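You operate a simulated robot arm through the tools that you are given. There is no shell and no other tool.

You are at the controls of a simulated robot arm. One attempt, no reset.

JOB
Plug in the jig's three connectors by the wiring card, then press CHECK.

The check looks at the end state, three seconds after you hand in, the way a careful person would. Anything else that was tipped, shoved, dropped, spilled or broken makes it a failure.

ROBOT AND FRAMES
A 6-joint arm with a two-finger parallel gripper, fixed in place. Base frame: the origin is on the floor under the middle of its stand, x ahead of it, y to its left, z up; the work surface is at about z = 0.812. Lengths are in m, angles in degrees, forces in N, time in s.
With the tool pointing down near the work surface it reaches from about 0.58 to 0.94 m from the base axis. Its first joint turns from -149.0 to 149.0 degrees. Payload 3.43 kg.
The TCP is the grasp point between the finger pads, 0.034 m short of the fingertips. In the tool frame z runs along the fingers and y along their closing line. The gripper opens to 0.128 m. The fingers are 0.024 m wide and 0.012 m thick; the gripper's body (0.048 by 0.13 m) begins 0.096 m behind the TCP.
Orientation is told as [roll, pitch, yaw] about the base's x, y, z axes, in that order, counted from this pose: with the fingers straight down and closing along the base's y, the tool's x points along the base's -x, its y along +y and its z along -z.

CONTROLS
- The arm moves only by the tool step_arm. Its argument "motion" is a list of rows, each a list of 7 numbers: the shift along the base's x, y, z in m, then the turn, a rotation vector about the base's x, y, z in degrees, then the gripper command, from -1 (fully open) to 1 (shut), values between in proportion. In form: [[x, y, z, ax, ay, az, claw], ...]. A call has 1 to 20 rows; each row shifts and turns the commanded pose from where the row before left it. Rows are played at 5 a second. More than 0.05 m and 8.6 degrees between two rows, or a gripper value outside its range, and nothing of the call is played. A pose out of reach is approached as far as the arm can. The call stops where the force on the tool passes 40 N (or 10 N more than at its start, if that is more) or the arm is blocked; 0.2 s more then pass. Each finger travels about 0.108 m/s and halts on what it meets, pressing with about 44 N; the grip force reading is that of the motor and also rises with nothing between the fingers. The clock runs only during rows and for 0.2 s after the last one: add rows that do not move to give the fingers time. It gives the time, the measured TCP pose, the force on the tool (base axes), the opening and the grip force at its end, in the units of the frame above (readings bear some noise), with the torque about the TCP (base axes, N m) and any sound that the robot's microphone picked up.
- Cameras (640 x 400 px; columns grow to the right, rows downward): "scene" is fixed at [0.2202, 0.6518, 1.3988]; the picture's right is [0.94, 0.34, 0.00], its down [0.29, -0.82, -0.49] and it looks along [-0.17, 0.46, -0.87] (base axes); focal length 306 px, centre (320, 200). "wrist" rides on the gripper at [0.076, -0.011, -0.16] in the tool frame; the picture's right is [0.15, 0.99, 0.00], its down [-0.88, 0.13, -0.46] and it looks along [-0.45, 0.07, 0.89] (tool axes); focal length 234 px, centre (320, 200). There is no depth. A picture from a camera that has moved, and an enlarged one, comes with that camera's place and axes in the base frame and with its lens.
- snapshot(camera): a new picture of that camera. No time passes.
- slide_trunk(by): slides the trunk up (or, below 0, down) by that many m; the arm rides with it, the base frame stays. It gives what a move gives, with no picture.
- enlarge(camera, box): a new picture of the part [left, top, right, bottom] of that camera's present view, enlarged. No time passes.
- finish_job(): hands the job in; it is judged then, once.

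Nothing tells you positions but the pictures and the camera data. Unless the task says otherwise, let go and move clear before handing in.

The tools are called after "Request:" by a JSON object that holds its "method" and its "body". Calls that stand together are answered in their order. step_arm: Moves the arm, as the interface text tells. Its arguments: {"type":"object","properties":{"motion":{"type":"array","items":{"type":"array","items":{"type":"number"}}}},"required":["motion"]} The other tools are called the same way: slide_trunk (by) moves the trunk up or down; snapshot (camera) takes a picture; enlarge (camera, box) takes an enlarged picture of a part of a camera's view; finish_job () hands the job in.

At the start:

```text
t: 0.0
tool_pos: [0.0534, 0.8209, 1.1423]
ee_rot: [-0.1, 0.0, 0.0]
wrist_force: [0.7, -0.5, -0.2]
ft_torque: [0.01, -0.04, 0.0]
finger_gap: 0.1277
grasp_force: 0.0
trunk travel left (down, up): [-0.575, 0.135]
```

scene: 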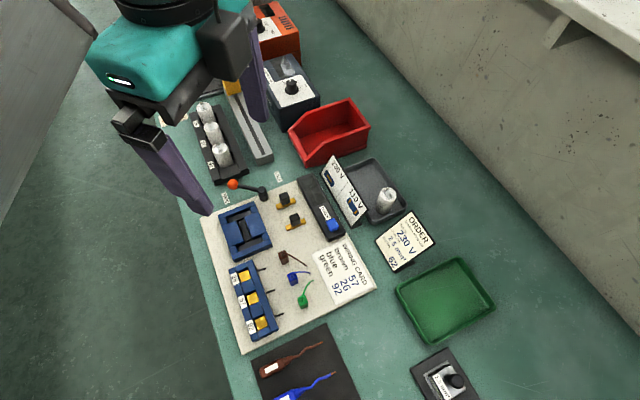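
wrist: 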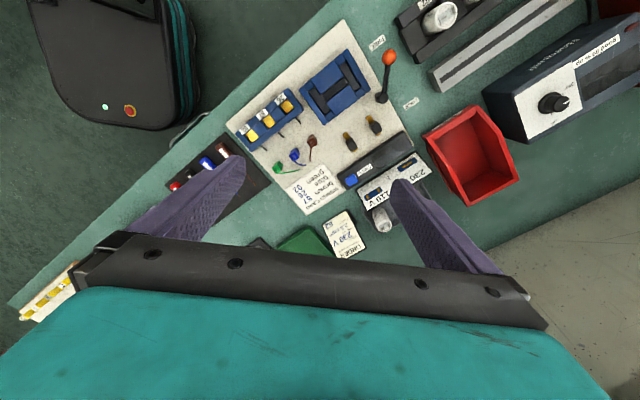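

I see a jig board with three coloured wires (brown, blue, green), a blue block with three yellow sockets, and a wiring card. I'll look closer before moving anything.

Request:
{"method": "enlarge", "body": {"camera": "scene", "box": [190, 170, 390, 350]}}

Request:
{"method": "enlarge", "body": {"camera": "wrist", "box": [220, 10, 440, 220]}}

Request:
{"method": "enlarge", "body": {"camera": "scene", "box": [220, 240, 330, 350]}}

Request:
{"method": "enlarge", "body": {"camera": "scene", "box": [310, 230, 380, 310]}}

```text
2.22 times, centred on (290, 260) of scene
camera zoom: at [0.2202, 0.6518, 1.3988], right [0.94, 0.34, 0.0], down [0.29, -0.82, -0.49], along [-0.17, 0.46, -0.87], focal length 681 px, centre (387, 67)
```

zoom: 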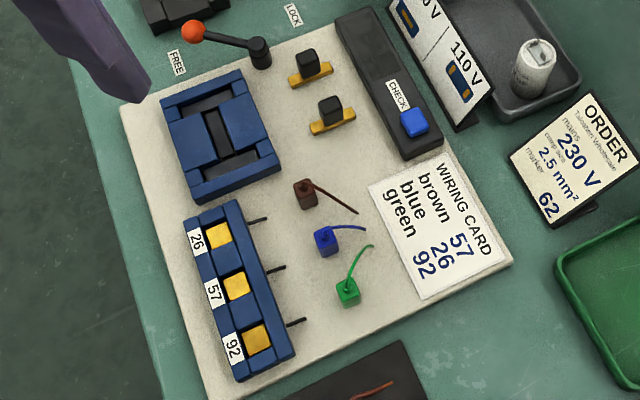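

```text
1.90 times, centred on (330, 115) of wrist
camera zoom: at [-0.0221, 0.8106, 1.3024], right [-0.15, 0.99, 0.0], down [0.88, 0.13, 0.46], along [0.45, 0.07, -0.89], focal length 446 px, centre (301, 362)
```

zoom: 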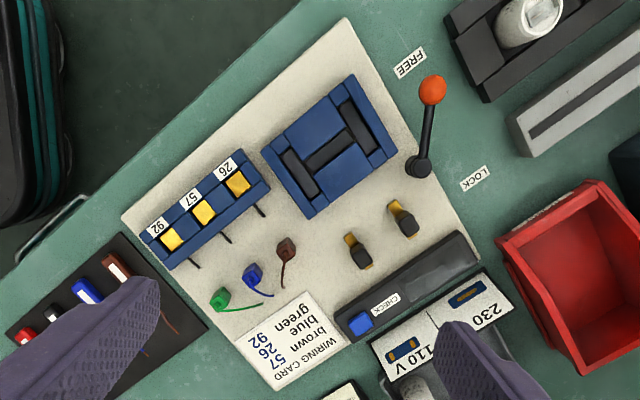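

```text
3.64 times, centred on (275, 295) of scene
camera zoom: at [0.2202, 0.6518, 1.3988], right [0.94, 0.34, 0.0], down [0.29, -0.82, -0.49], along [-0.17, 0.46, -0.87], focal length 1114 px, centre (484, -146)
```

zoom: 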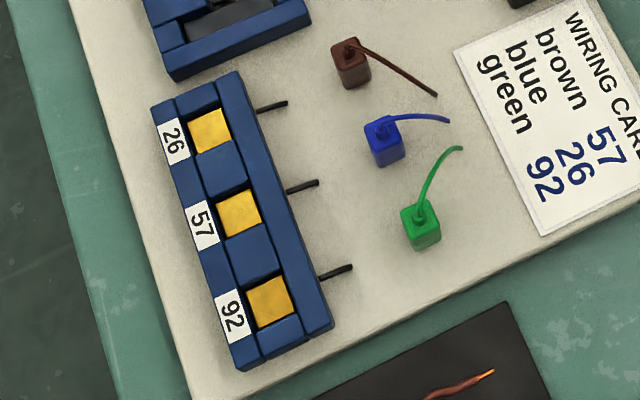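

```text
5.00 times, centred on (345, 270) of scene
camera zoom: at [0.2202, 0.6518, 1.3988], right [0.94, 0.34, 0.0], down [0.29, -0.82, -0.49], along [-0.17, 0.46, -0.87], focal length 1532 px, centre (195, -150)
```

zoom: 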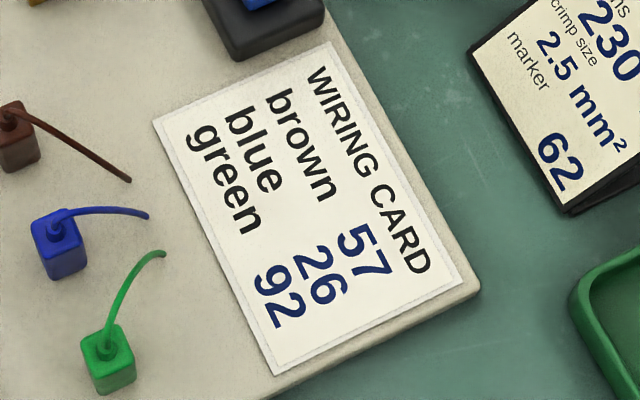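

The card reads brown → 57, blue → 26, green → 92. The socket row runs at about −45° in the base frame, with the connectors on its far side. Next I'll turn the gripper to match the jig and come closer for a better look.

Request:
{"method": "step_arm", "body": {"motion": [[0.0095, -0.0085, -0.022, 0, 0, 7.5, -1], [0.0095, -0.0085, -0.022, 0, 0, 7.5, -1], [0.0095, -0.0085, -0.022, 0, 0, 7.5, -1], [0.0095, -0.0085, -0.022, 0, 0, 7.5, -1], [0.0095, -0.0085, -0.022, 0, 0, 7.5, -1], [0.0095, -0.0085, -0.022, 0, 0, 7.5, -1], [0, 0, 0, 0, 0, 0, -1]]}}

Request:
{"method": "snapshot", "body": {"camera": "wrist"}}

Request:
{"method": "snapshot", "body": {"camera": "scene"}}

```text
t: 1.6
tool_pos: [0.109, 0.7683, 1.0095]
ee_rot: [-0.1, 0.1, 45.1]
wrist_force: [0.4, -0.4, 0.2]
ft_torque: [-0.03, -0.02, -0.03]
finger_gap: 0.1282
grasp_force: 0.0
trunk travel left (down, up): [-0.575, 0.135]
```

```text
taken
camera wrist: at [0.0631, 0.7083, 1.1692], right [-0.8, 0.59, 0.0], down [0.53, 0.72, 0.46], along [0.27, 0.37, -0.89], focal length 234 px, centre (320, 200)
```

wrist: 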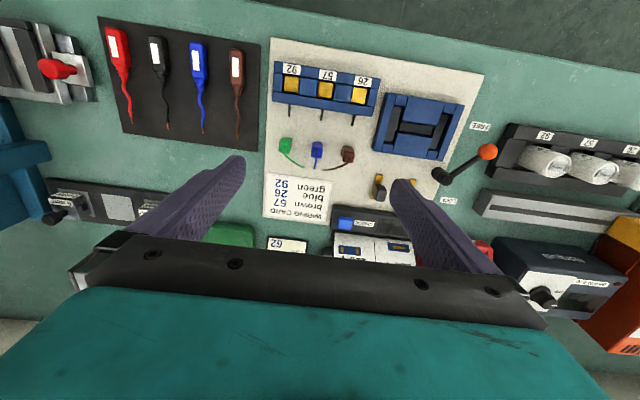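

```text
taken
```

scene: 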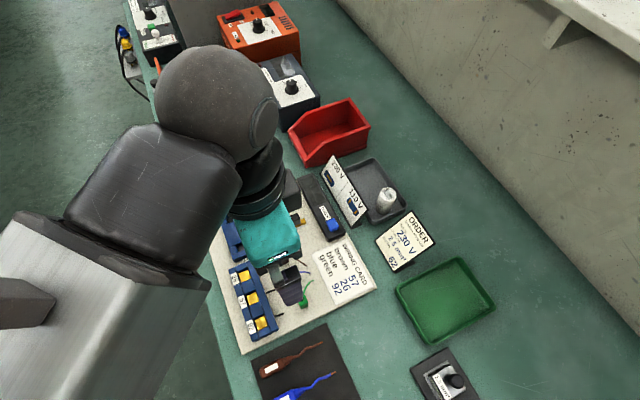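

Request:
{"method": "enlarge", "body": {"camera": "wrist", "box": [250, 40, 410, 180]}}

Request:
{"method": "enlarge", "body": {"camera": "wrist", "box": [265, 120, 375, 180]}}

Request:
{"method": "enlarge", "body": {"camera": "wrist", "box": [265, 55, 385, 125]}}

```text
2.86 times, centred on (330, 110) of wrist
camera zoom: at [0.0631, 0.7083, 1.1692], right [-0.8, 0.59, 0.0], down [0.53, 0.72, 0.46], along [0.27, 0.37, -0.89], focal length 669 px, centre (291, 457)
```

zoom: 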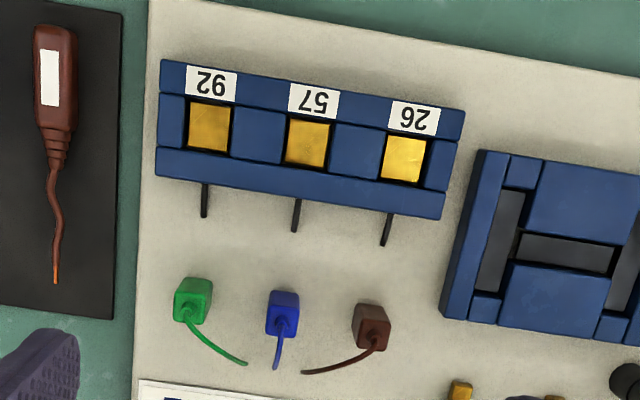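

```text
5.82 times, centred on (320, 150) of wrist
camera zoom: at [0.0631, 0.7083, 1.1692], right [-0.8, 0.59, 0.0], down [0.53, 0.72, 0.46], along [0.27, 0.37, -0.89], focal length 1362 px, centre (320, 491)
```

zoom: 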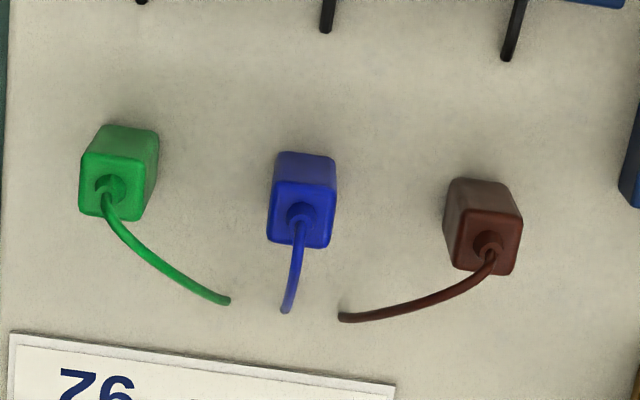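

```text
5.33 times, centred on (325, 90) of wrist
camera zoom: at [0.0631, 0.7083, 1.1692], right [-0.8, 0.59, 0.0], down [0.53, 0.72, 0.46], along [0.27, 0.37, -0.89], focal length 1249 px, centre (293, 787)
```

zoom: 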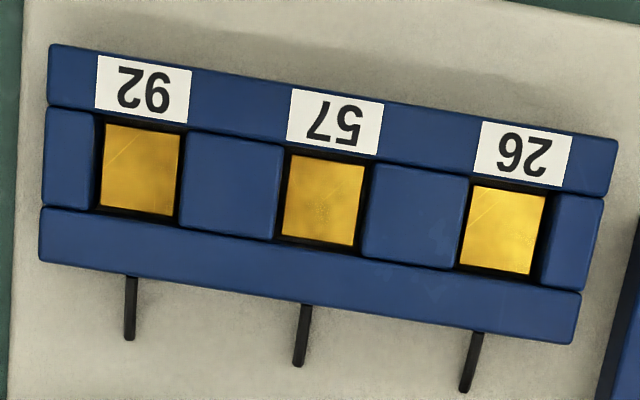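

The connectors are small cubes with flexible pigtails, and the sockets are gold-floored pockets in the blue block. I'll lower the arm for a closer view so I can measure heights and positions.

Request:
{"method": "step_arm", "body": {"motion": [[0.003, 0.002, -0.025, 0, 0, 0, -1], [0.003, 0.002, -0.025, 0, 0, 0, -1], [0.003, 0.002, -0.025, 0, 0, 0, -1], [0, 0, 0, 0, 0, 0, -1]]}}

Request:
{"method": "snapshot", "body": {"camera": "wrist"}}

```text
t: 2.6
tool_pos: [0.1185, 0.7742, 0.9325]
ee_rot: [0.1, 0.0, 45.1]
wrist_force: [-0.7, 0.5, 0.5]
ft_torque: [0.01, 0.03, 0.0]
finger_gap: 0.128
grasp_force: 0.0
trunk travel left (down, up): [-0.575, 0.135]
```

```text
taken
camera wrist: at [0.0737, 0.714, 1.0931], right [-0.8, 0.6, 0.0], down [0.53, 0.71, 0.46], along [0.27, 0.37, -0.89], focal length 234 px, centre (320, 200)
```

wrist: 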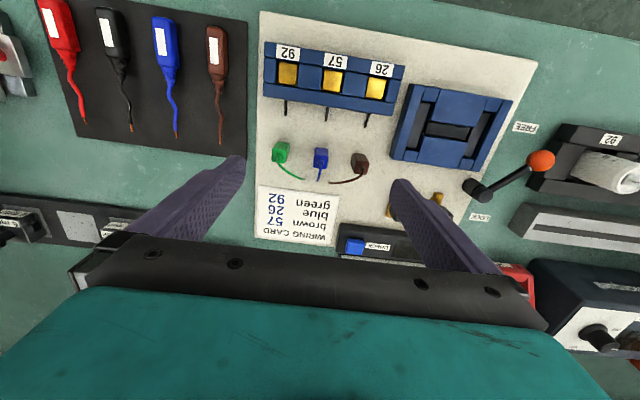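

Request:
{"method": "enlarge", "body": {"camera": "wrist", "box": [255, 30, 415, 130]}}

Request:
{"method": "enlarge", "body": {"camera": "wrist", "box": [260, 130, 380, 205]}}

Request:
{"method": "enlarge", "body": {"camera": "wrist", "box": [255, 30, 335, 130]}}

Request:
{"method": "enlarge", "body": {"camera": "wrist", "box": [335, 30, 415, 130]}}

```text
4.00 times, centred on (335, 80) of wrist
camera zoom: at [0.0737, 0.714, 1.0931], right [-0.8, 0.6, 0.0], down [0.53, 0.71, 0.46], along [0.27, 0.37, -0.89], focal length 937 px, centre (260, 680)
```

zoom: 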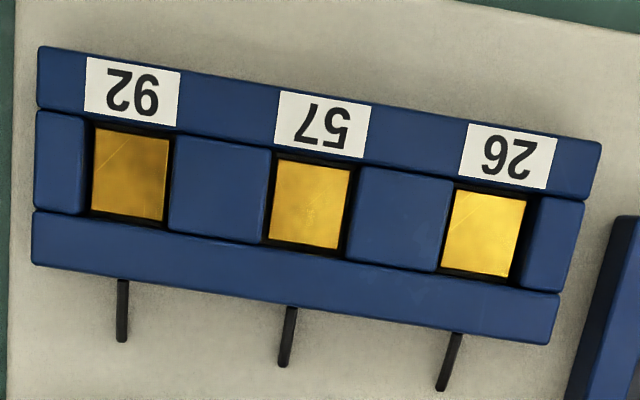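

```text
5.33 times, centred on (320, 168) of wrist
camera zoom: at [0.0737, 0.714, 1.0931], right [-0.8, 0.6, 0.0], down [0.53, 0.71, 0.46], along [0.27, 0.37, -0.89], focal length 1249 px, centre (320, 373)
```

zoom: 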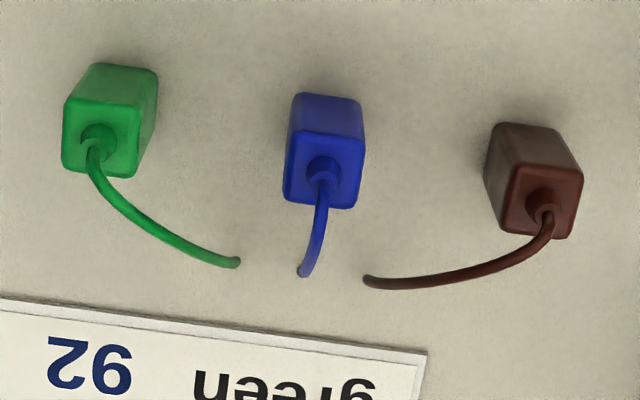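

```text
4.00 times, centred on (295, 80) of wrist
camera zoom: at [0.0737, 0.714, 1.0931], right [-0.8, 0.6, 0.0], down [0.53, 0.71, 0.46], along [0.27, 0.37, -0.89], focal length 937 px, centre (420, 680)
```

zoom: 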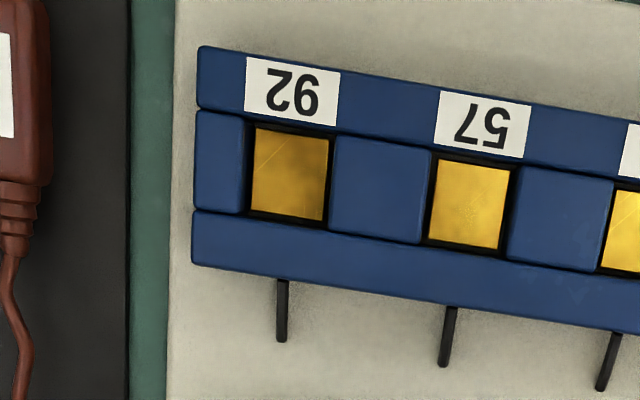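

```text
4.00 times, centred on (375, 80) of wrist
camera zoom: at [0.0737, 0.714, 1.0931], right [-0.8, 0.6, 0.0], down [0.53, 0.71, 0.46], along [0.27, 0.37, -0.89], focal length 937 px, centre (100, 680)
```

zoom: 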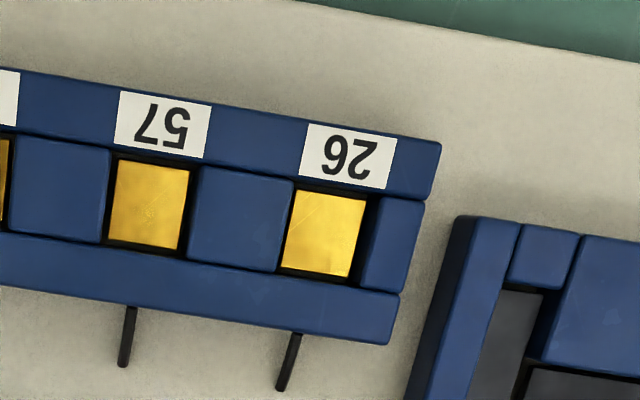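

Request:
{"method": "enlarge", "body": {"camera": "wrist", "box": [315, 62, 355, 97]}}

Request:
{"method": "enlarge", "body": {"camera": "scene", "box": [225, 255, 285, 345]}}

Request:
{"method": "enlarge", "body": {"camera": "wrist", "box": [300, 140, 340, 190]}}

```text
11.43 times, centred on (335, 80) of wrist
camera zoom: at [0.0737, 0.714, 1.0931], right [-0.8, 0.6, 0.0], down [0.53, 0.71, 0.46], along [0.27, 0.37, -0.89], focal length 2676 px, centre (149, 1577)
```

zoom: 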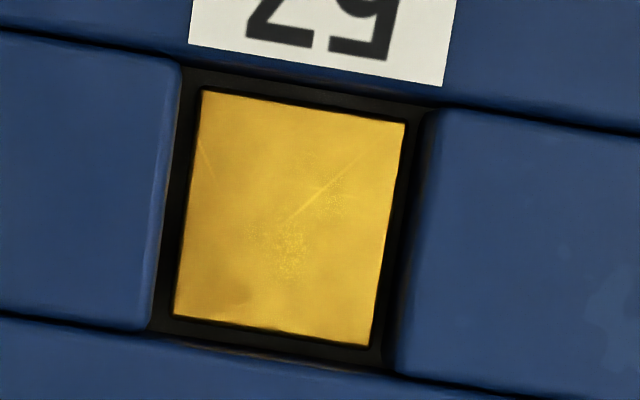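

```text
4.44 times, centred on (255, 300) of scene
camera zoom: at [0.2202, 0.6518, 1.3988], right [0.94, 0.34, 0.0], down [0.29, -0.82, -0.49], along [-0.17, 0.46, -0.87], focal length 1362 px, centre (609, -244)
```

zoom: 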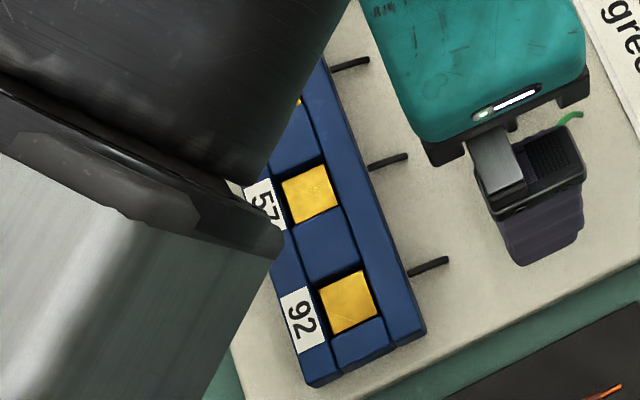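

```text
8.00 times, centred on (320, 165) of wrist
camera zoom: at [0.0737, 0.714, 1.0931], right [-0.8, 0.6, 0.0], down [0.53, 0.71, 0.46], along [0.27, 0.37, -0.89], focal length 1873 px, centre (320, 480)
```

zoom: 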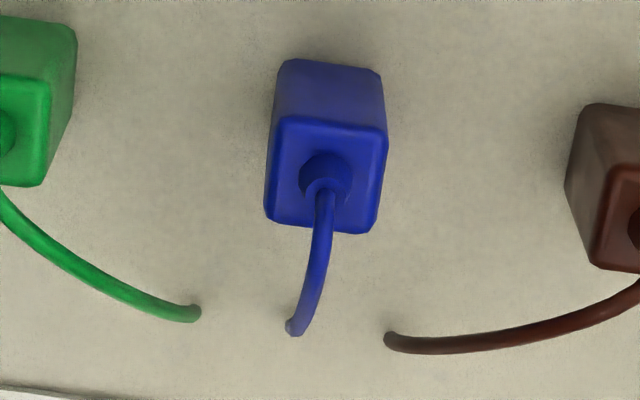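

Each connector stands about 29 mm tall on a 15 mm square base, and the pockets are about 19–20 mm wide with a gold floor. I'll start with blue: narrow the gripper, hover just above it and check the alignment.

Request:
{"method": "step_arm", "body": {"motion": [[0.001, 0.0018, 0, 0, 0, 0, 0.55], [0.001, 0.0017, 0, 0, 0, 0, 0.55], [0, 0, 0, 0, 0, 0, 0.55], [0, 0, -0.01, 0, 0, 0, 0.55], [0, 0, -0.01, 0, 0, 0, 0.55], [0, 0, 0, 0, 0, 0, 0.55]]}}

Request:
{"method": "snapshot", "body": {"camera": "wrist"}}

Request:
{"method": "enlarge", "body": {"camera": "wrist", "box": [250, 130, 390, 230]}}

```text
t: 4.0
tool_pos: [0.1216, 0.778, 0.9149]
ee_rot: [-0.1, 0.0, 44.9]
wrist_force: [-0.5, 0.0, -0.6]
ft_torque: [0.0, 0.01, 0.0]
finger_gap: 0.0289
grasp_force: 0.1
trunk travel left (down, up): [-0.575, 0.135]
```

```text
taken
camera wrist: at [0.0762, 0.7182, 1.0753], right [-0.8, 0.6, 0.0], down [0.53, 0.71, 0.46], along [0.27, 0.37, -0.89], focal length 234 px, centre (320, 200)
```

wrist: 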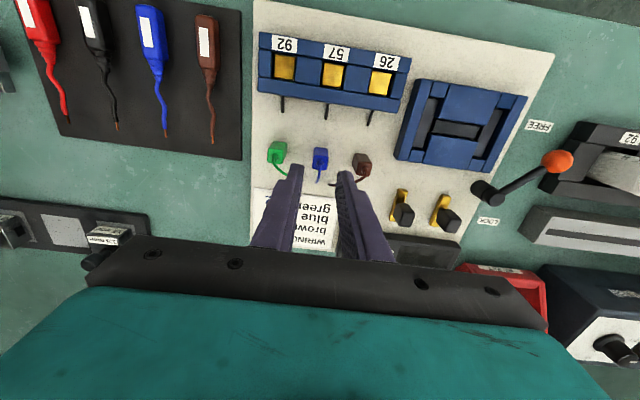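

```text
4.00 times, centred on (320, 180) of wrist
camera zoom: at [0.0762, 0.7182, 1.0753], right [-0.8, 0.6, 0.0], down [0.53, 0.71, 0.46], along [0.27, 0.37, -0.89], focal length 937 px, centre (320, 280)
```

zoom: 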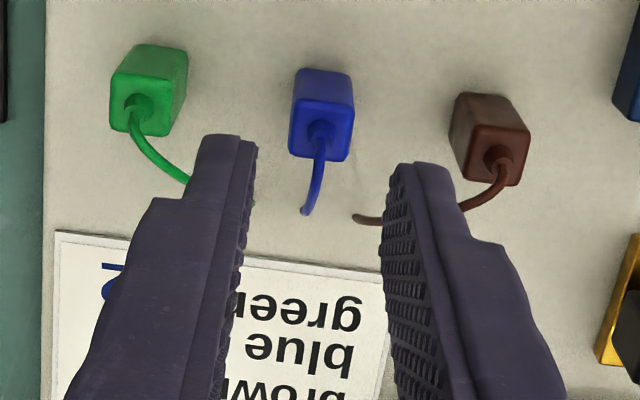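

The gripper is centred over blue to within about a millimetre. I'll descend to just around the connector's top and look again.

Request:
{"method": "step_arm", "body": {"motion": [[-0.0005, 0.0005, -0.012, 0, 0, 0, 0.55], [0, 0, -0.012, 0, 0, 0, 0.55], [0, 0, -0.011, 0, 0, 0, 0.55], [0, 0, 0, 0, 0, 0, 0.55]]}}

Request:
{"method": "enlarge", "body": {"camera": "wrist", "box": [250, 130, 390, 230]}}

Request:
{"method": "enlarge", "body": {"camera": "scene", "box": [240, 230, 340, 320]}}

```text
t: 5.0
tool_pos: [0.1216, 0.7787, 0.8804]
ee_rot: [0.0, 0.0, 45.0]
wrist_force: [-0.6, -0.1, -0.3]
ft_torque: [-0.03, -0.01, -0.01]
finger_gap: 0.0288
grasp_force: 0.0
trunk travel left (down, up): [-0.575, 0.135]
```

```text
4.00 times, centred on (320, 180) of wrist
camera zoom: at [0.0761, 0.7188, 1.0407], right [-0.8, 0.6, 0.0], down [0.53, 0.71, 0.46], along [0.27, 0.37, -0.89], focal length 937 px, centre (320, 280)
```

zoom: 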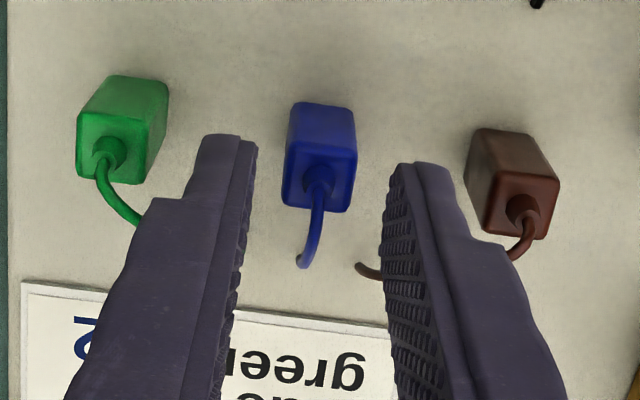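

```text
4.44 times, centred on (290, 275) of scene
camera zoom: at [0.2202, 0.6518, 1.3988], right [0.94, 0.34, 0.0], down [0.29, -0.82, -0.49], along [-0.17, 0.46, -0.87], focal length 1362 px, centre (453, -133)
```

zoom: 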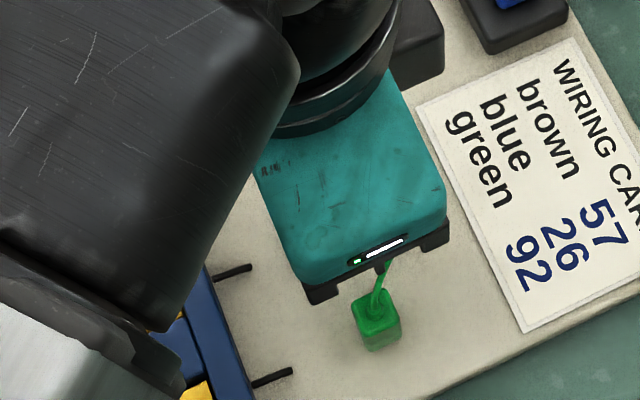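

The fingertips are level with the top of the connector and centred on it. I'll go down about 9 mm more and close on blue.

Request:
{"method": "step_arm", "body": {"motion": [[-0.0003, 0.0002, -0.0045, 0, 0, 0, 0.55], [0, 0, -0.0045, 0, 0, 0, 0.55], [0, 0, 0, 0, 0, 0, 0.7], [0, 0, 0, 0, 0, 0, 0.8], [0, 0, 0, 0, 0, 0, 0.9], [0, 0, 0, 0, 0, 0, 1.0], [0, 0, 0, 0, 0, 0, 1.0]]}}

Request:
{"method": "enlarge", "body": {"camera": "wrist", "box": [250, 130, 390, 230]}}

```text
t: 6.6
tool_pos: [0.1236, 0.7797, 0.8712]
ee_rot: [0.0, 0.0, 45.0]
wrist_force: [-0.2, 0.4, 0.6]
ft_torque: [-0.02, 0.04, 0.0]
finger_gap: 0.0143
grasp_force: 44.9
trunk travel left (down, up): [-0.575, 0.135]
```

```text
4.00 times, centred on (320, 180) of wrist
camera zoom: at [0.0769, 0.7195, 1.0313], right [-0.8, 0.6, 0.0], down [0.53, 0.71, 0.46], along [0.27, 0.37, -0.89], focal length 937 px, centre (320, 280)
```

zoom: 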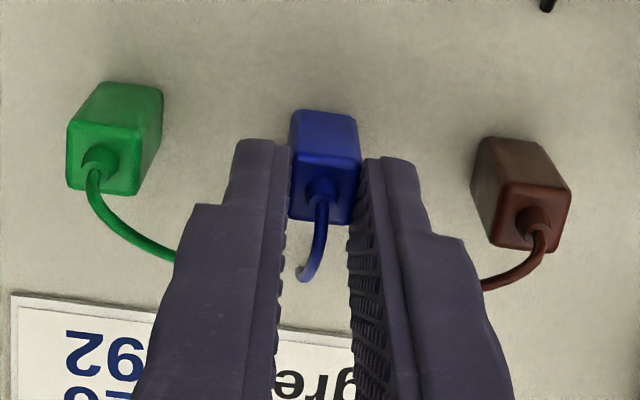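

Blue is gripped with a 14 mm gap. I'll lift it straight up and check it.

Request:
{"method": "step_arm", "body": {"motion": [[0, 0, 0.005, 0, 0, 0, 1], [0, 0, 0.015, 0, 0, 0, 1], [0, 0, 0.02, 0, 0, 0, 1], [0, 0, 0.02, 0, 0, 0, 1], [0, 0, 0.02, 0, 0, 0, 1], [0, 0, 0, 0, 0, 0, 1]]}}

Request:
{"method": "enlarge", "body": {"camera": "wrist", "box": [250, 130, 390, 230]}}

Request:
{"method": "snapshot", "body": {"camera": "wrist"}}

Request:
{"method": "enlarge", "body": {"camera": "scene", "box": [220, 200, 360, 350]}}

```text
t: 8.0
tool_pos: [0.1191, 0.7778, 0.9511]
ee_rot: [0.0, 0.1, 45.0]
wrist_force: [0.3, -0.3, 0.2]
ft_torque: [0.02, 0.04, -0.01]
finger_gap: 0.0143
grasp_force: 44.0
trunk travel left (down, up): [-0.575, 0.135]
```

```text
4.00 times, centred on (320, 180) of wrist
camera zoom: at [0.0738, 0.7174, 1.1112], right [-0.8, 0.6, 0.0], down [0.53, 0.71, 0.46], along [0.27, 0.37, -0.89], focal length 937 px, centre (320, 280)
```

zoom: 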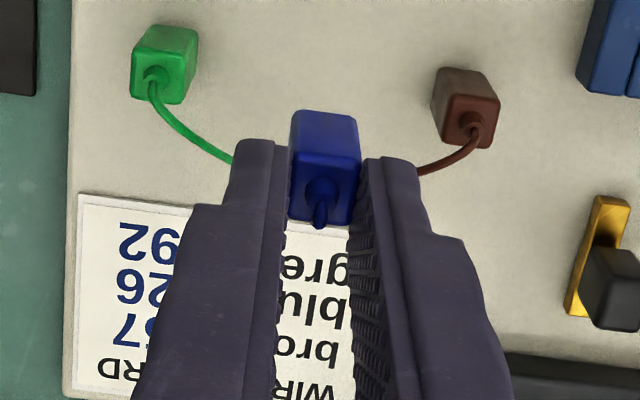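

```text
taken
camera wrist: at [0.0738, 0.7174, 1.1112], right [-0.8, 0.6, 0.0], down [0.53, 0.71, 0.46], along [0.27, 0.37, -0.89], focal length 234 px, centre (320, 200)
```

wrist: 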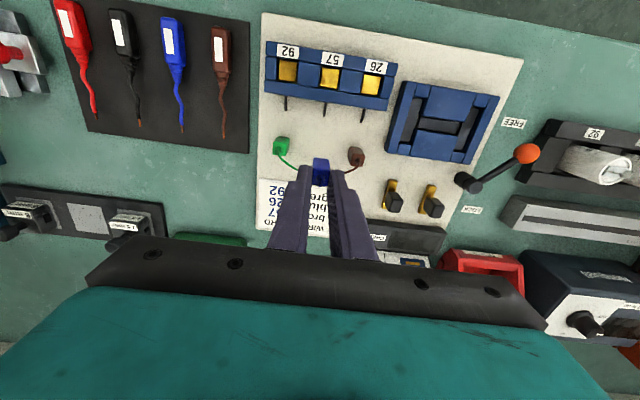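

```text
2.67 times, centred on (290, 275) of scene
camera zoom: at [0.2202, 0.6518, 1.3988], right [0.94, 0.34, 0.0], down [0.29, -0.82, -0.49], along [-0.17, 0.46, -0.87], focal length 817 px, centre (400, 0)
```

zoom: 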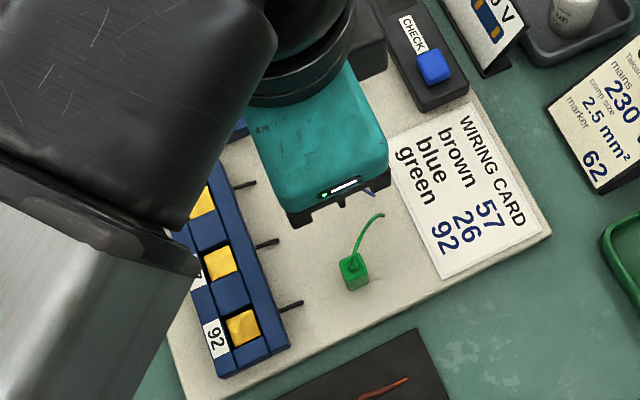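

The pigtail is flexible and simply hangs down. The fingers hold only the top of the connector, as I wanted. I'll carry blue over to socket 26, at an estimated (0.032, 0.755), and compare the two from above.

Request:
{"method": "step_arm", "body": {"motion": [[-0.0221, -0.0062, 0, 0, 0, 0, 1], [-0.0221, -0.0062, 0, 0, 0, 0, 1], [-0.0221, -0.0062, 0, 0, 0, 0, 1], [-0.0221, -0.0063, 0, 0, 0, 0, 1], [0, 0, -0.01, 0, 0, 0, 1], [0, 0, -0.01, 0, 0, 0, 1], [0, 0, 0, 0, 0, 0, 1]]}}

Request:
{"method": "enlarge", "body": {"camera": "wrist", "box": [250, 130, 390, 230]}}

Request:
{"method": "snapshot", "body": {"camera": "wrist"}}

Request:
{"method": "snapshot", "body": {"camera": "scene"}}

```text
t: 9.6
tool_pos: [0.032, 0.7542, 0.9328]
ee_rot: [0.0, 0.0, 45.1]
wrist_force: [1.1, 0.1, -0.5]
ft_torque: [0.02, 0.0, 0.01]
finger_gap: 0.0143
grasp_force: 43.7
trunk travel left (down, up): [-0.575, 0.135]
```

```text
4.00 times, centred on (320, 180) of wrist
camera zoom: at [-0.0132, 0.6947, 1.0913], right [-0.8, 0.6, 0.0], down [0.53, 0.71, 0.46], along [0.27, 0.37, -0.89], focal length 937 px, centre (320, 280)
```

zoom: 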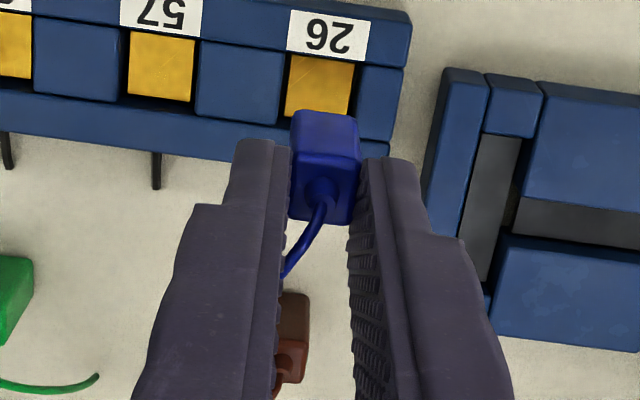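

```text
taken
camera wrist: at [-0.0132, 0.6947, 1.0913], right [-0.8, 0.6, 0.0], down [0.53, 0.71, 0.46], along [0.27, 0.37, -0.89], focal length 234 px, centre (320, 200)
```

wrist: 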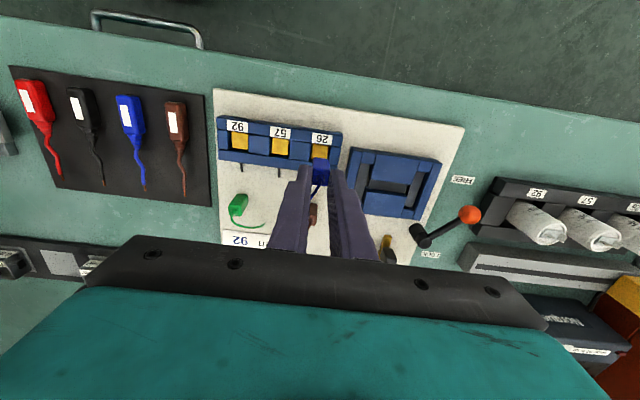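

```text
taken
```

scene: 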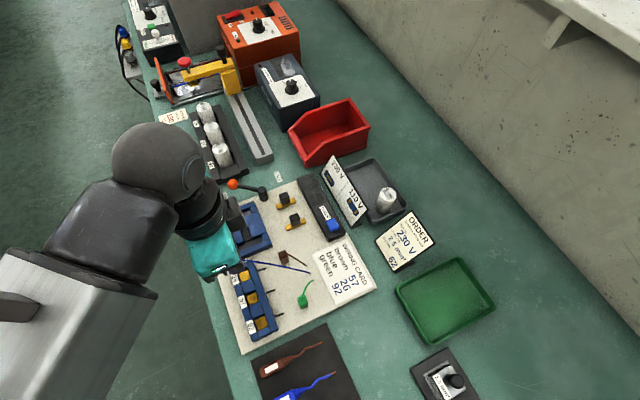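

Request:
{"method": "enlarge", "body": {"camera": "scene", "box": [225, 230, 345, 330]}}

Request:
{"method": "enlarge", "body": {"camera": "wrist", "box": [220, 130, 360, 260]}}

```text
4.00 times, centred on (285, 280) of scene
camera zoom: at [0.2202, 0.6518, 1.3988], right [0.94, 0.34, 0.0], down [0.29, -0.82, -0.49], along [-0.17, 0.46, -0.87], focal length 1226 px, centre (460, -120)
```

zoom: 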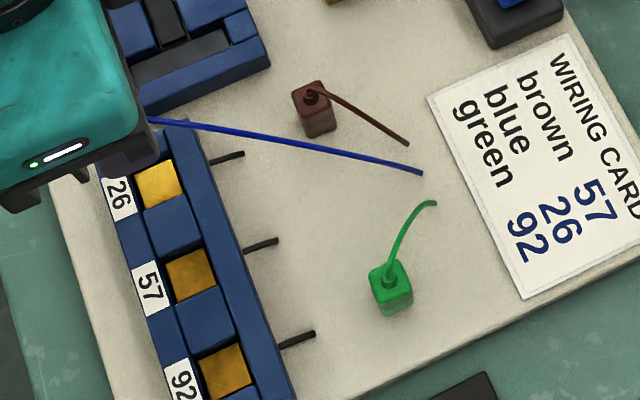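

```text
3.08 times, centred on (290, 195) of wrist
camera zoom: at [-0.0132, 0.6947, 1.0913], right [-0.8, 0.6, 0.0], down [0.53, 0.71, 0.46], along [0.27, 0.37, -0.89], focal length 720 px, centre (412, 215)
```

zoom: 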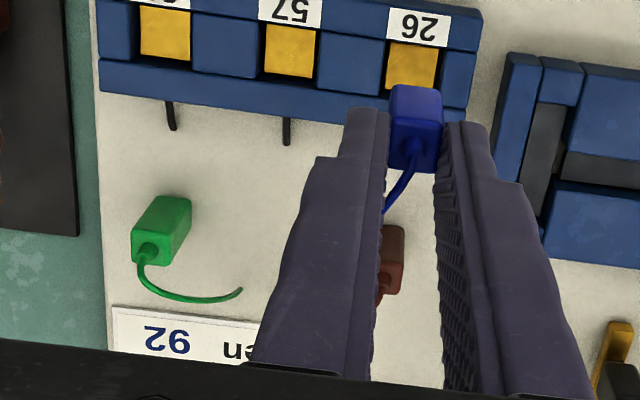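

The blue wire is tethered to the board at its far end, but it puts no noticeable force on the tool. Before lowering, I'll measure exactly how blue sits in the fingers relative to socket 26.

Request:
{"method": "enlarge", "body": {"camera": "wrist", "box": [296, 138, 346, 190]}}

Request:
{"method": "enlarge", "body": {"camera": "wrist", "box": [290, 126, 350, 166]}}

```text
7.69 times, centred on (321, 164) of wrist
camera zoom: at [-0.0132, 0.6947, 1.0913], right [-0.8, 0.6, 0.0], down [0.53, 0.71, 0.46], along [0.27, 0.37, -0.89], focal length 1801 px, centre (312, 477)
```

zoom: 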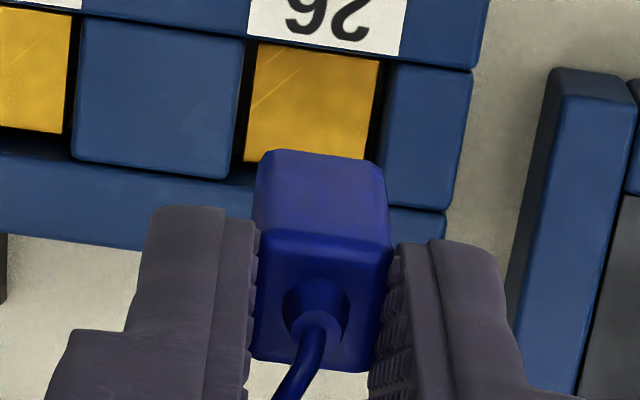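

```text
10.00 times, centred on (320, 146) of wrist
camera zoom: at [-0.0132, 0.6947, 1.0913], right [-0.8, 0.6, 0.0], down [0.53, 0.71, 0.46], along [0.27, 0.37, -0.89], focal length 2342 px, centre (320, 740)
```

zoom: 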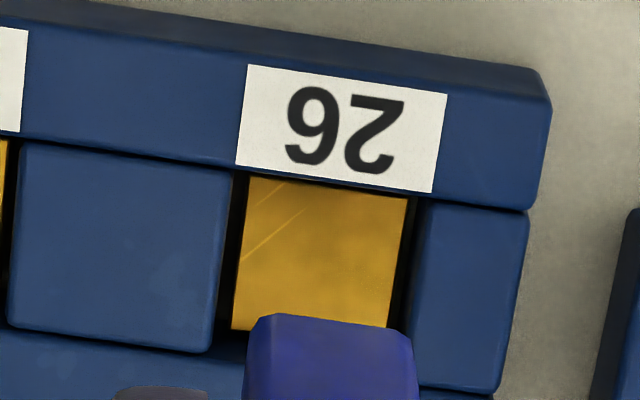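

Blue sits about 3 mm toward the near side in the fingers. I'll correct for that and lower until its bottom is just above the block, then compare it with the pocket opening at that level.

Request:
{"method": "step_arm", "body": {"motion": [[0.0014, 0.0012, -0.009, 0, 0, 0, 1], [0.0014, 0.0011, -0.009, 0, 0, 0, 1], [0, 0, -0.008, 0, 0, 0, 1], [0, 0, 0, 0, 0, 0, 1]]}}

Request:
{"method": "enlarge", "body": {"camera": "wrist", "box": [290, 130, 350, 190]}}

Request:
{"method": "enlarge", "body": {"camera": "scene", "box": [210, 230, 310, 310]}}

```text
t: 10.6
tool_pos: [0.0339, 0.756, 0.9052]
ee_rot: [-0.1, 0.0, 45.0]
wrist_force: [0.3, 0.1, 0.0]
ft_torque: [0.01, -0.02, 0.02]
finger_gap: 0.0142
grasp_force: 44.1
trunk travel left (down, up): [-0.575, 0.135]
```

```text
6.67 times, centred on (320, 160) of wrist
camera zoom: at [-0.0113, 0.697, 1.0655], right [-0.8, 0.6, 0.0], down [0.53, 0.71, 0.46], along [0.27, 0.37, -0.89], focal length 1561 px, centre (320, 467)
```

zoom: 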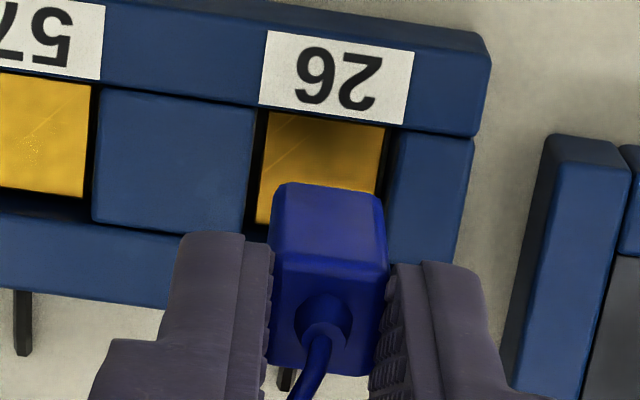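

```text
5.00 times, centred on (260, 270) of scene
camera zoom: at [0.2202, 0.6518, 1.3988], right [0.94, 0.34, 0.0], down [0.29, -0.82, -0.49], along [-0.17, 0.46, -0.87], focal length 1532 px, centre (620, -150)
```

zoom: 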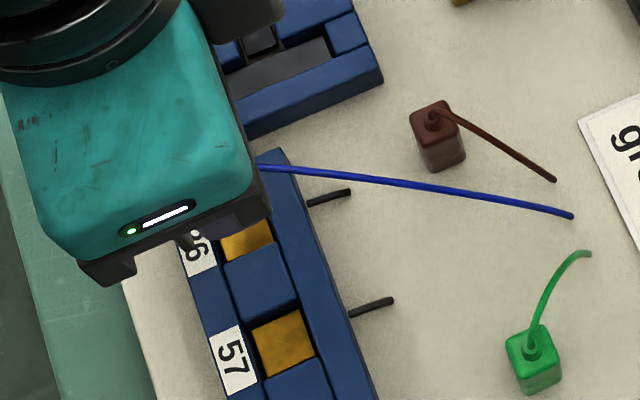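

I need the true depth of the pocket. The empty sockets 57 and 92 are visible at a slant from here, so I'll zoom in on them.

Request:
{"method": "enlarge", "body": {"camera": "wrist", "box": [200, 110, 260, 150]}}

Request:
{"method": "enlarge", "body": {"camera": "wrist", "box": [255, 125, 305, 165]}}

Request:
{"method": "enlarge", "body": {"camera": "scene", "box": [240, 280, 285, 340]}}

```text
10.00 times, centred on (230, 130) of wrist
camera zoom: at [-0.0113, 0.697, 1.0655], right [-0.8, 0.6, 0.0], down [0.53, 0.71, 0.46], along [0.27, 0.37, -0.89], focal length 2342 px, centre (1220, 900)
```

zoom: 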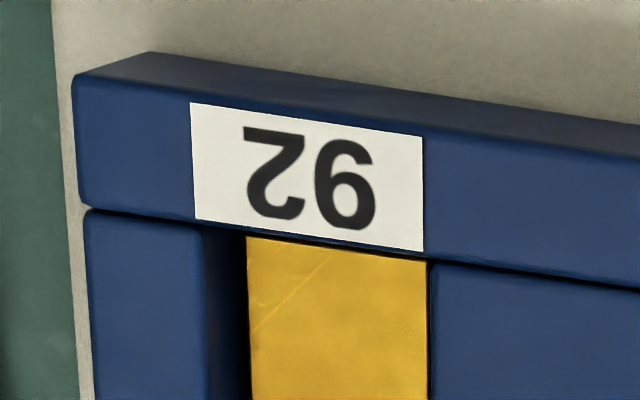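

```text
10.00 times, centred on (280, 145) of wrist
camera zoom: at [-0.0113, 0.697, 1.0655], right [-0.8, 0.6, 0.0], down [0.53, 0.71, 0.46], along [0.27, 0.37, -0.89], focal length 2342 px, centre (720, 750)
```

zoom: 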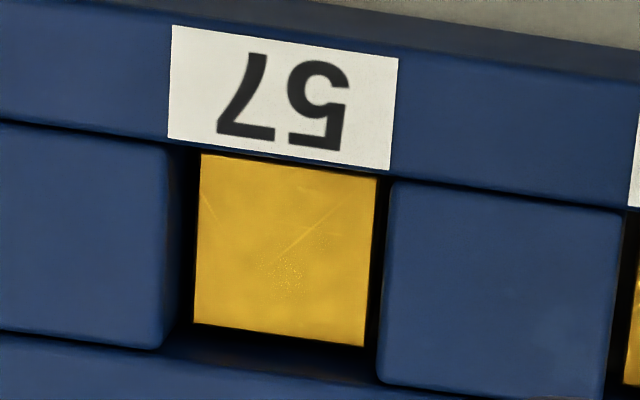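

```text
6.67 times, centred on (262, 310) of scene
camera zoom: at [0.2202, 0.6518, 1.3988], right [0.94, 0.34, 0.0], down [0.29, -0.82, -0.49], along [-0.17, 0.46, -0.87], focal length 2043 px, centre (703, -533)
```

zoom: 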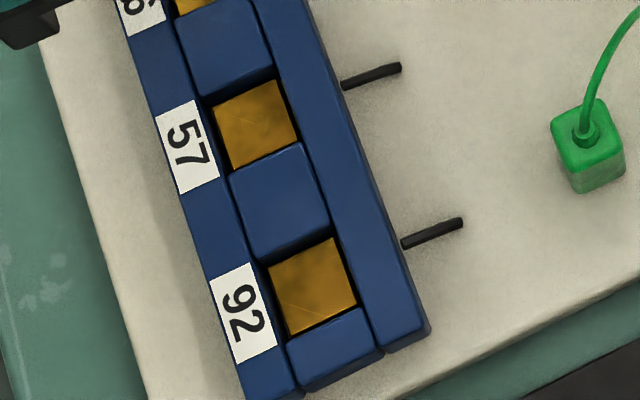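

The pocket turns out to be shallow, with its rim about 6 mm above the gold pad, and roughly 20 mm wide, so the fingers will stay well clear of the block. I'll nudge about 1.5 mm back and lower in small steps.

Request:
{"method": "step_arm", "body": {"motion": [[-0.0005, -0.0015, -0.005, 0, 0, 0, 1], [0, 0, -0.005, 0, 0, 0, 1], [0, 0, -0.003, 0, 0, 0, 1], [0, 0, 0, 0, 0, 0, 1]]}}

Request:
{"method": "enlarge", "body": {"camera": "wrist", "box": [290, 130, 350, 190]}}

```text
t: 11.6
tool_pos: [0.0328, 0.7552, 0.8919]
ee_rot: [-0.1, 0.0, 45.1]
wrist_force: [0.1, 0.1, -0.3]
ft_torque: [-0.01, 0.0, 0.0]
finger_gap: 0.0145
grasp_force: 44.0
trunk travel left (down, up): [-0.575, 0.135]
```

```text
6.67 times, centred on (320, 160) of wrist
camera zoom: at [-0.0125, 0.6954, 1.0526], right [-0.8, 0.6, 0.0], down [0.53, 0.71, 0.46], along [0.27, 0.37, -0.89], focal length 1561 px, centre (320, 467)
```

zoom: 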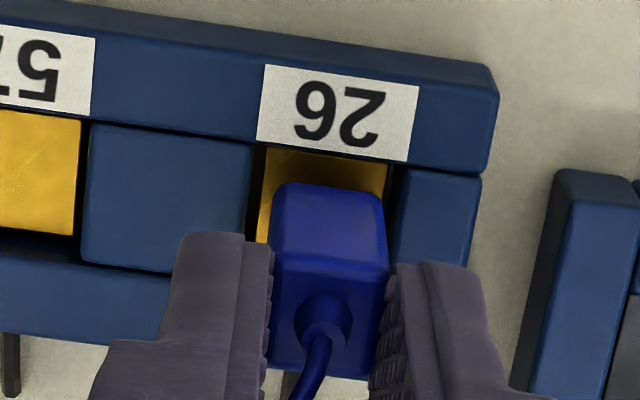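

Blue's bottom is now just above the rim and centred in socket 26. Next I'll lower it onto the gold pad in small steps.

Request:
{"method": "step_arm", "body": {"motion": [[-0.0004, -0.0006, -0.003, 0, 0, 0, 1], [0, 0, -0.003, 0, 0, 0, 1], [0, 0, -0.003, 0, 0, 0, 1], [0, 0, 0, 0, 0, 0, 1]]}}

Request:
{"method": "enlarge", "body": {"camera": "wrist", "box": [290, 130, 350, 190]}}

```text
t: 12.6
tool_pos: [0.0333, 0.7545, 0.8831]
ee_rot: [0.0, 0.1, 45.0]
wrist_force: [0.1, -0.4, -0.3]
ft_torque: [0.0, 0.0, 0.0]
finger_gap: 0.014
grasp_force: 43.5
trunk travel left (down, up): [-0.575, 0.135]
```

```text
6.67 times, centred on (320, 160) of wrist
camera zoom: at [-0.0117, 0.6949, 1.0436], right [-0.8, 0.6, 0.0], down [0.53, 0.71, 0.46], along [0.27, 0.37, -0.89], focal length 1561 px, centre (320, 467)
```

zoom: 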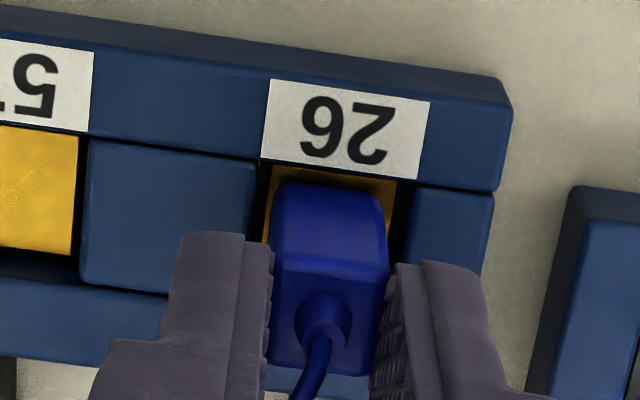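

Request:
{"method": "step_arm", "body": {"motion": [[-0.0005, 0.0004, -0.002, 0, 0, 0, 1], [0, 0, -0.002, 0, 0, 0, 1], [0, 0, -0.001, 0, 0, 0, 1], [0, 0, 0, 0, 0, 0, 1]]}}

Request:
{"method": "enlarge", "body": {"camera": "wrist", "box": [290, 130, 350, 190]}}

```text
t: 13.6
tool_pos: [0.0331, 0.7555, 0.8798]
ee_rot: [0.1, 0.0, 45.0]
wrist_force: [-0.7, -0.2, 2.4]
ft_torque: [-0.03, 0.01, -0.01]
finger_gap: 0.0144
grasp_force: 44.2
trunk travel left (down, up): [-0.575, 0.135]
```

```text
6.67 times, centred on (320, 160) of wrist
camera zoom: at [-0.0119, 0.6953, 1.0393], right [-0.8, 0.6, 0.0], down [0.53, 0.71, 0.46], along [0.27, 0.37, -0.89], focal length 1561 px, centre (320, 467)
```

zoom: 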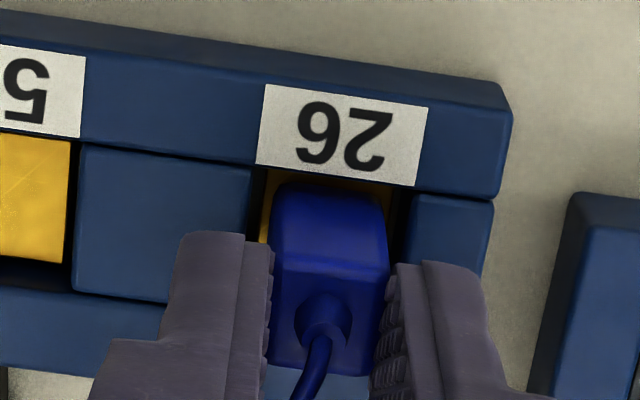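

Contact has begun at about the expected pad height. I'll press a little to seat it and listen for a click.

Request:
{"method": "step_arm", "body": {"motion": [[0, 0, -0.0015, 0, 0, 0, 1], [0, 0, -0.0015, 0, 0, 0, 1], [0, 0, 0, 0, 0, 0, 1]]}}

Request:
{"method": "enlarge", "body": {"camera": "wrist", "box": [290, 130, 350, 190]}}

```text
t: 14.4
tool_pos: [0.0345, 0.7549, 0.8756]
ee_rot: [0.0, -0.1, 45.1]
wrist_force: [0.0, -0.5, 10.5]
ft_torque: [-0.08, -0.01, -0.01]
finger_gap: 0.0145
grasp_force: 43.9
trunk travel left (down, up): [-0.575, 0.135]
```

```text
6.67 times, centred on (320, 160) of wrist
camera zoom: at [-0.0114, 0.6951, 1.0364], right [-0.8, 0.6, 0.0], down [0.53, 0.71, 0.46], along [0.27, 0.37, -0.89], focal length 1561 px, centre (320, 467)
```

zoom: 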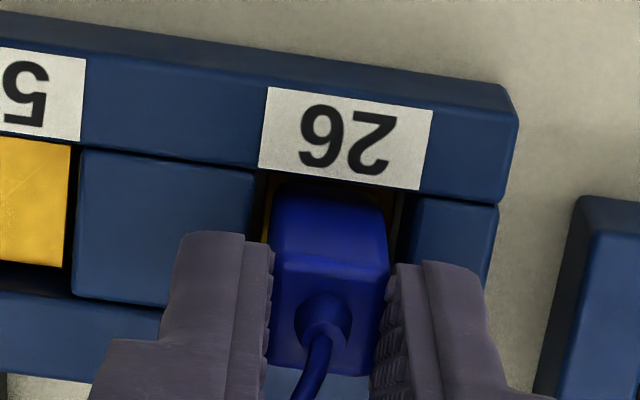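

Request:
{"method": "step_arm", "body": {"motion": [[0, 0, -0.0015, 0, 0, 0, 1], [0, 0, -0.0015, 0, 0, 0, 1], [0, 0, 0, 0, 0, 0, 1]]}}

Request:
{"method": "enlarge", "body": {"camera": "wrist", "box": [290, 130, 350, 190]}}

```text
t: 15.2
tool_pos: [0.0336, 0.7539, 0.8738]
ee_rot: [0.2, -0.3, 45.0]
wrist_force: [3.5, 7.9, 36.5]
ft_torque: [0.33, -0.13, -0.02]
finger_gap: 0.0142
grasp_force: 43.8
trunk travel left (down, up): [-0.575, 0.135]
```

```text
6.67 times, centred on (320, 160) of wrist
camera zoom: at [-0.0117, 0.6937, 1.0353], right [-0.8, 0.6, 0.0], down [0.53, 0.71, 0.46], along [0.27, 0.37, -0.89], focal length 1561 px, centre (320, 467)
```

zoom: 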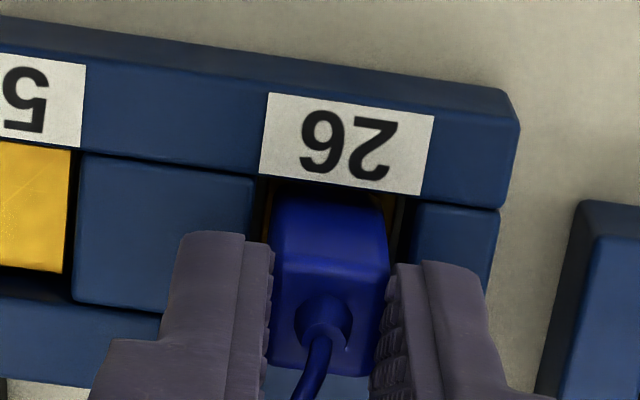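

The force rose to about 36 N at the bottom, so blue is fully down. I'll ease the pressure, release slightly and check whether it stays seated.

Request:
{"method": "step_arm", "body": {"motion": [[0, 0, 0.002, 0, 0, 0, 1], [0, 0, 0, 0, 0, 0, 1]]}}

Request:
{"method": "step_arm", "body": {"motion": [[0, 0, 0, 0, 0, 0, 0.66], [0, 0, 0, 0, 0, 0, 0.66], [0, 0, 0, 0, 0, 0, 0.66]]}}

Request:
{"method": "enlarge", "body": {"camera": "wrist", "box": [290, 130, 350, 190]}}

```text
t: 15.8
tool_pos: [0.0338, 0.7541, 0.8755]
ee_rot: [0.2, -0.1, 45.0]
wrist_force: [4.8, 10.9, 27.0]
ft_torque: [0.51, -0.24, 0.0]
finger_gap: 0.0143
grasp_force: 43.6
trunk travel left (down, up): [-0.575, 0.135]
```

```text
t: 16.6
tool_pos: [0.0338, 0.7529, 0.8746]
ee_rot: [0.0, 0.0, 44.9]
wrist_force: [1.4, 0.0, -0.2]
ft_torque: [0.03, -0.05, 0.0]
finger_gap: 0.0219
grasp_force: 0.0
trunk travel left (down, up): [-0.575, 0.135]
```

```text
6.67 times, centred on (320, 160) of wrist
camera zoom: at [-0.0125, 0.6945, 1.0344], right [-0.8, 0.6, 0.0], down [0.53, 0.72, 0.46], along [0.27, 0.37, -0.89], focal length 1561 px, centre (320, 467)
```

zoom: 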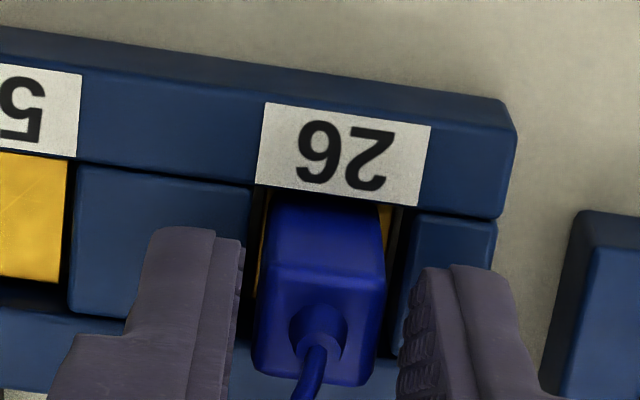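

Request:
{"method": "step_arm", "body": {"motion": [[0, 0, 0.01, 0, 0, 0, 0.66], [0, 0, 0.02, 0, 0, 0, 0.66], [0, 0, 0.03, 0, 0, 0, 0.6], [0, 0, 0.02, 0, 0, 0, 0.55], [0, 0, 0, 0, 0, 0, 0.55]]}}

Request:
{"method": "enlarge", "body": {"camera": "wrist", "box": [270, 100, 350, 160]}}

Request:
{"method": "snapshot", "body": {"camera": "wrist"}}

Request:
{"method": "enlarge", "body": {"camera": "scene", "box": [210, 230, 330, 330]}}

```text
t: 17.8
tool_pos: [0.034, 0.7548, 0.9551]
ee_rot: [0.0, 0.0, 45.1]
wrist_force: [0.3, -0.1, 0.5]
ft_torque: [0.02, 0.01, 0.02]
finger_gap: 0.0289
grasp_force: 0.0
trunk travel left (down, up): [-0.575, 0.135]
```

```text
6.67 times, centred on (310, 130) of wrist
camera zoom: at [-0.0117, 0.6954, 1.1155], right [-0.8, 0.6, 0.0], down [0.53, 0.71, 0.46], along [0.27, 0.37, -0.89], focal length 1561 px, centre (387, 667)
```

zoom: 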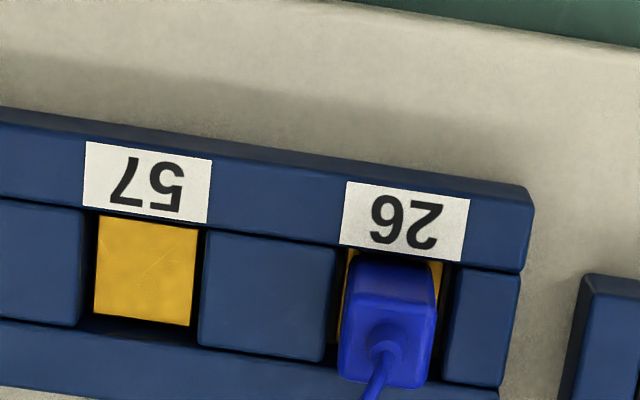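

```text
taken
camera wrist: at [-0.0117, 0.6954, 1.1155], right [-0.8, 0.6, 0.0], down [0.53, 0.71, 0.46], along [0.27, 0.37, -0.89], focal length 234 px, centre (320, 200)
```

wrist: 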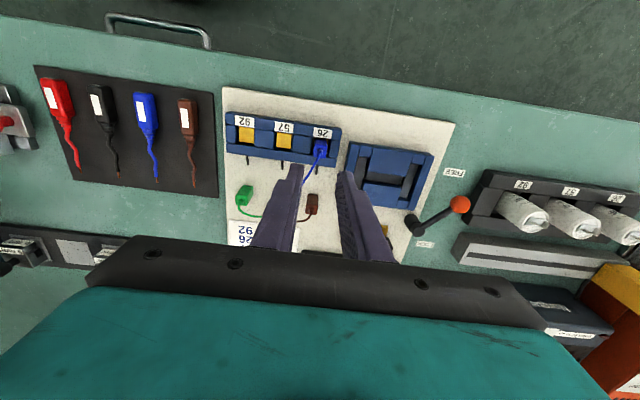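

```text
4.00 times, centred on (270, 280) of scene
camera zoom: at [0.2202, 0.6518, 1.3988], right [0.94, 0.34, 0.0], down [0.29, -0.82, -0.49], along [-0.17, 0.46, -0.87], focal length 1226 px, centre (520, -120)
```

zoom: 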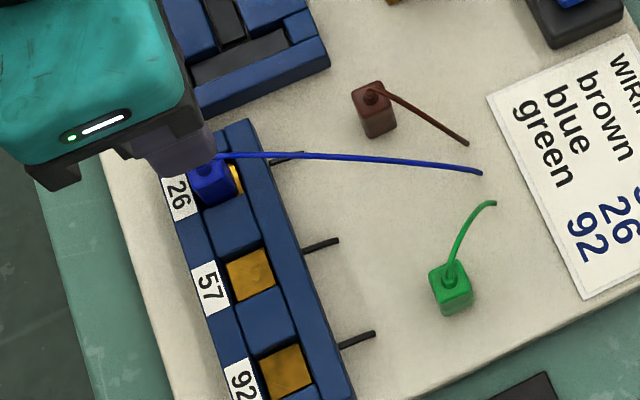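

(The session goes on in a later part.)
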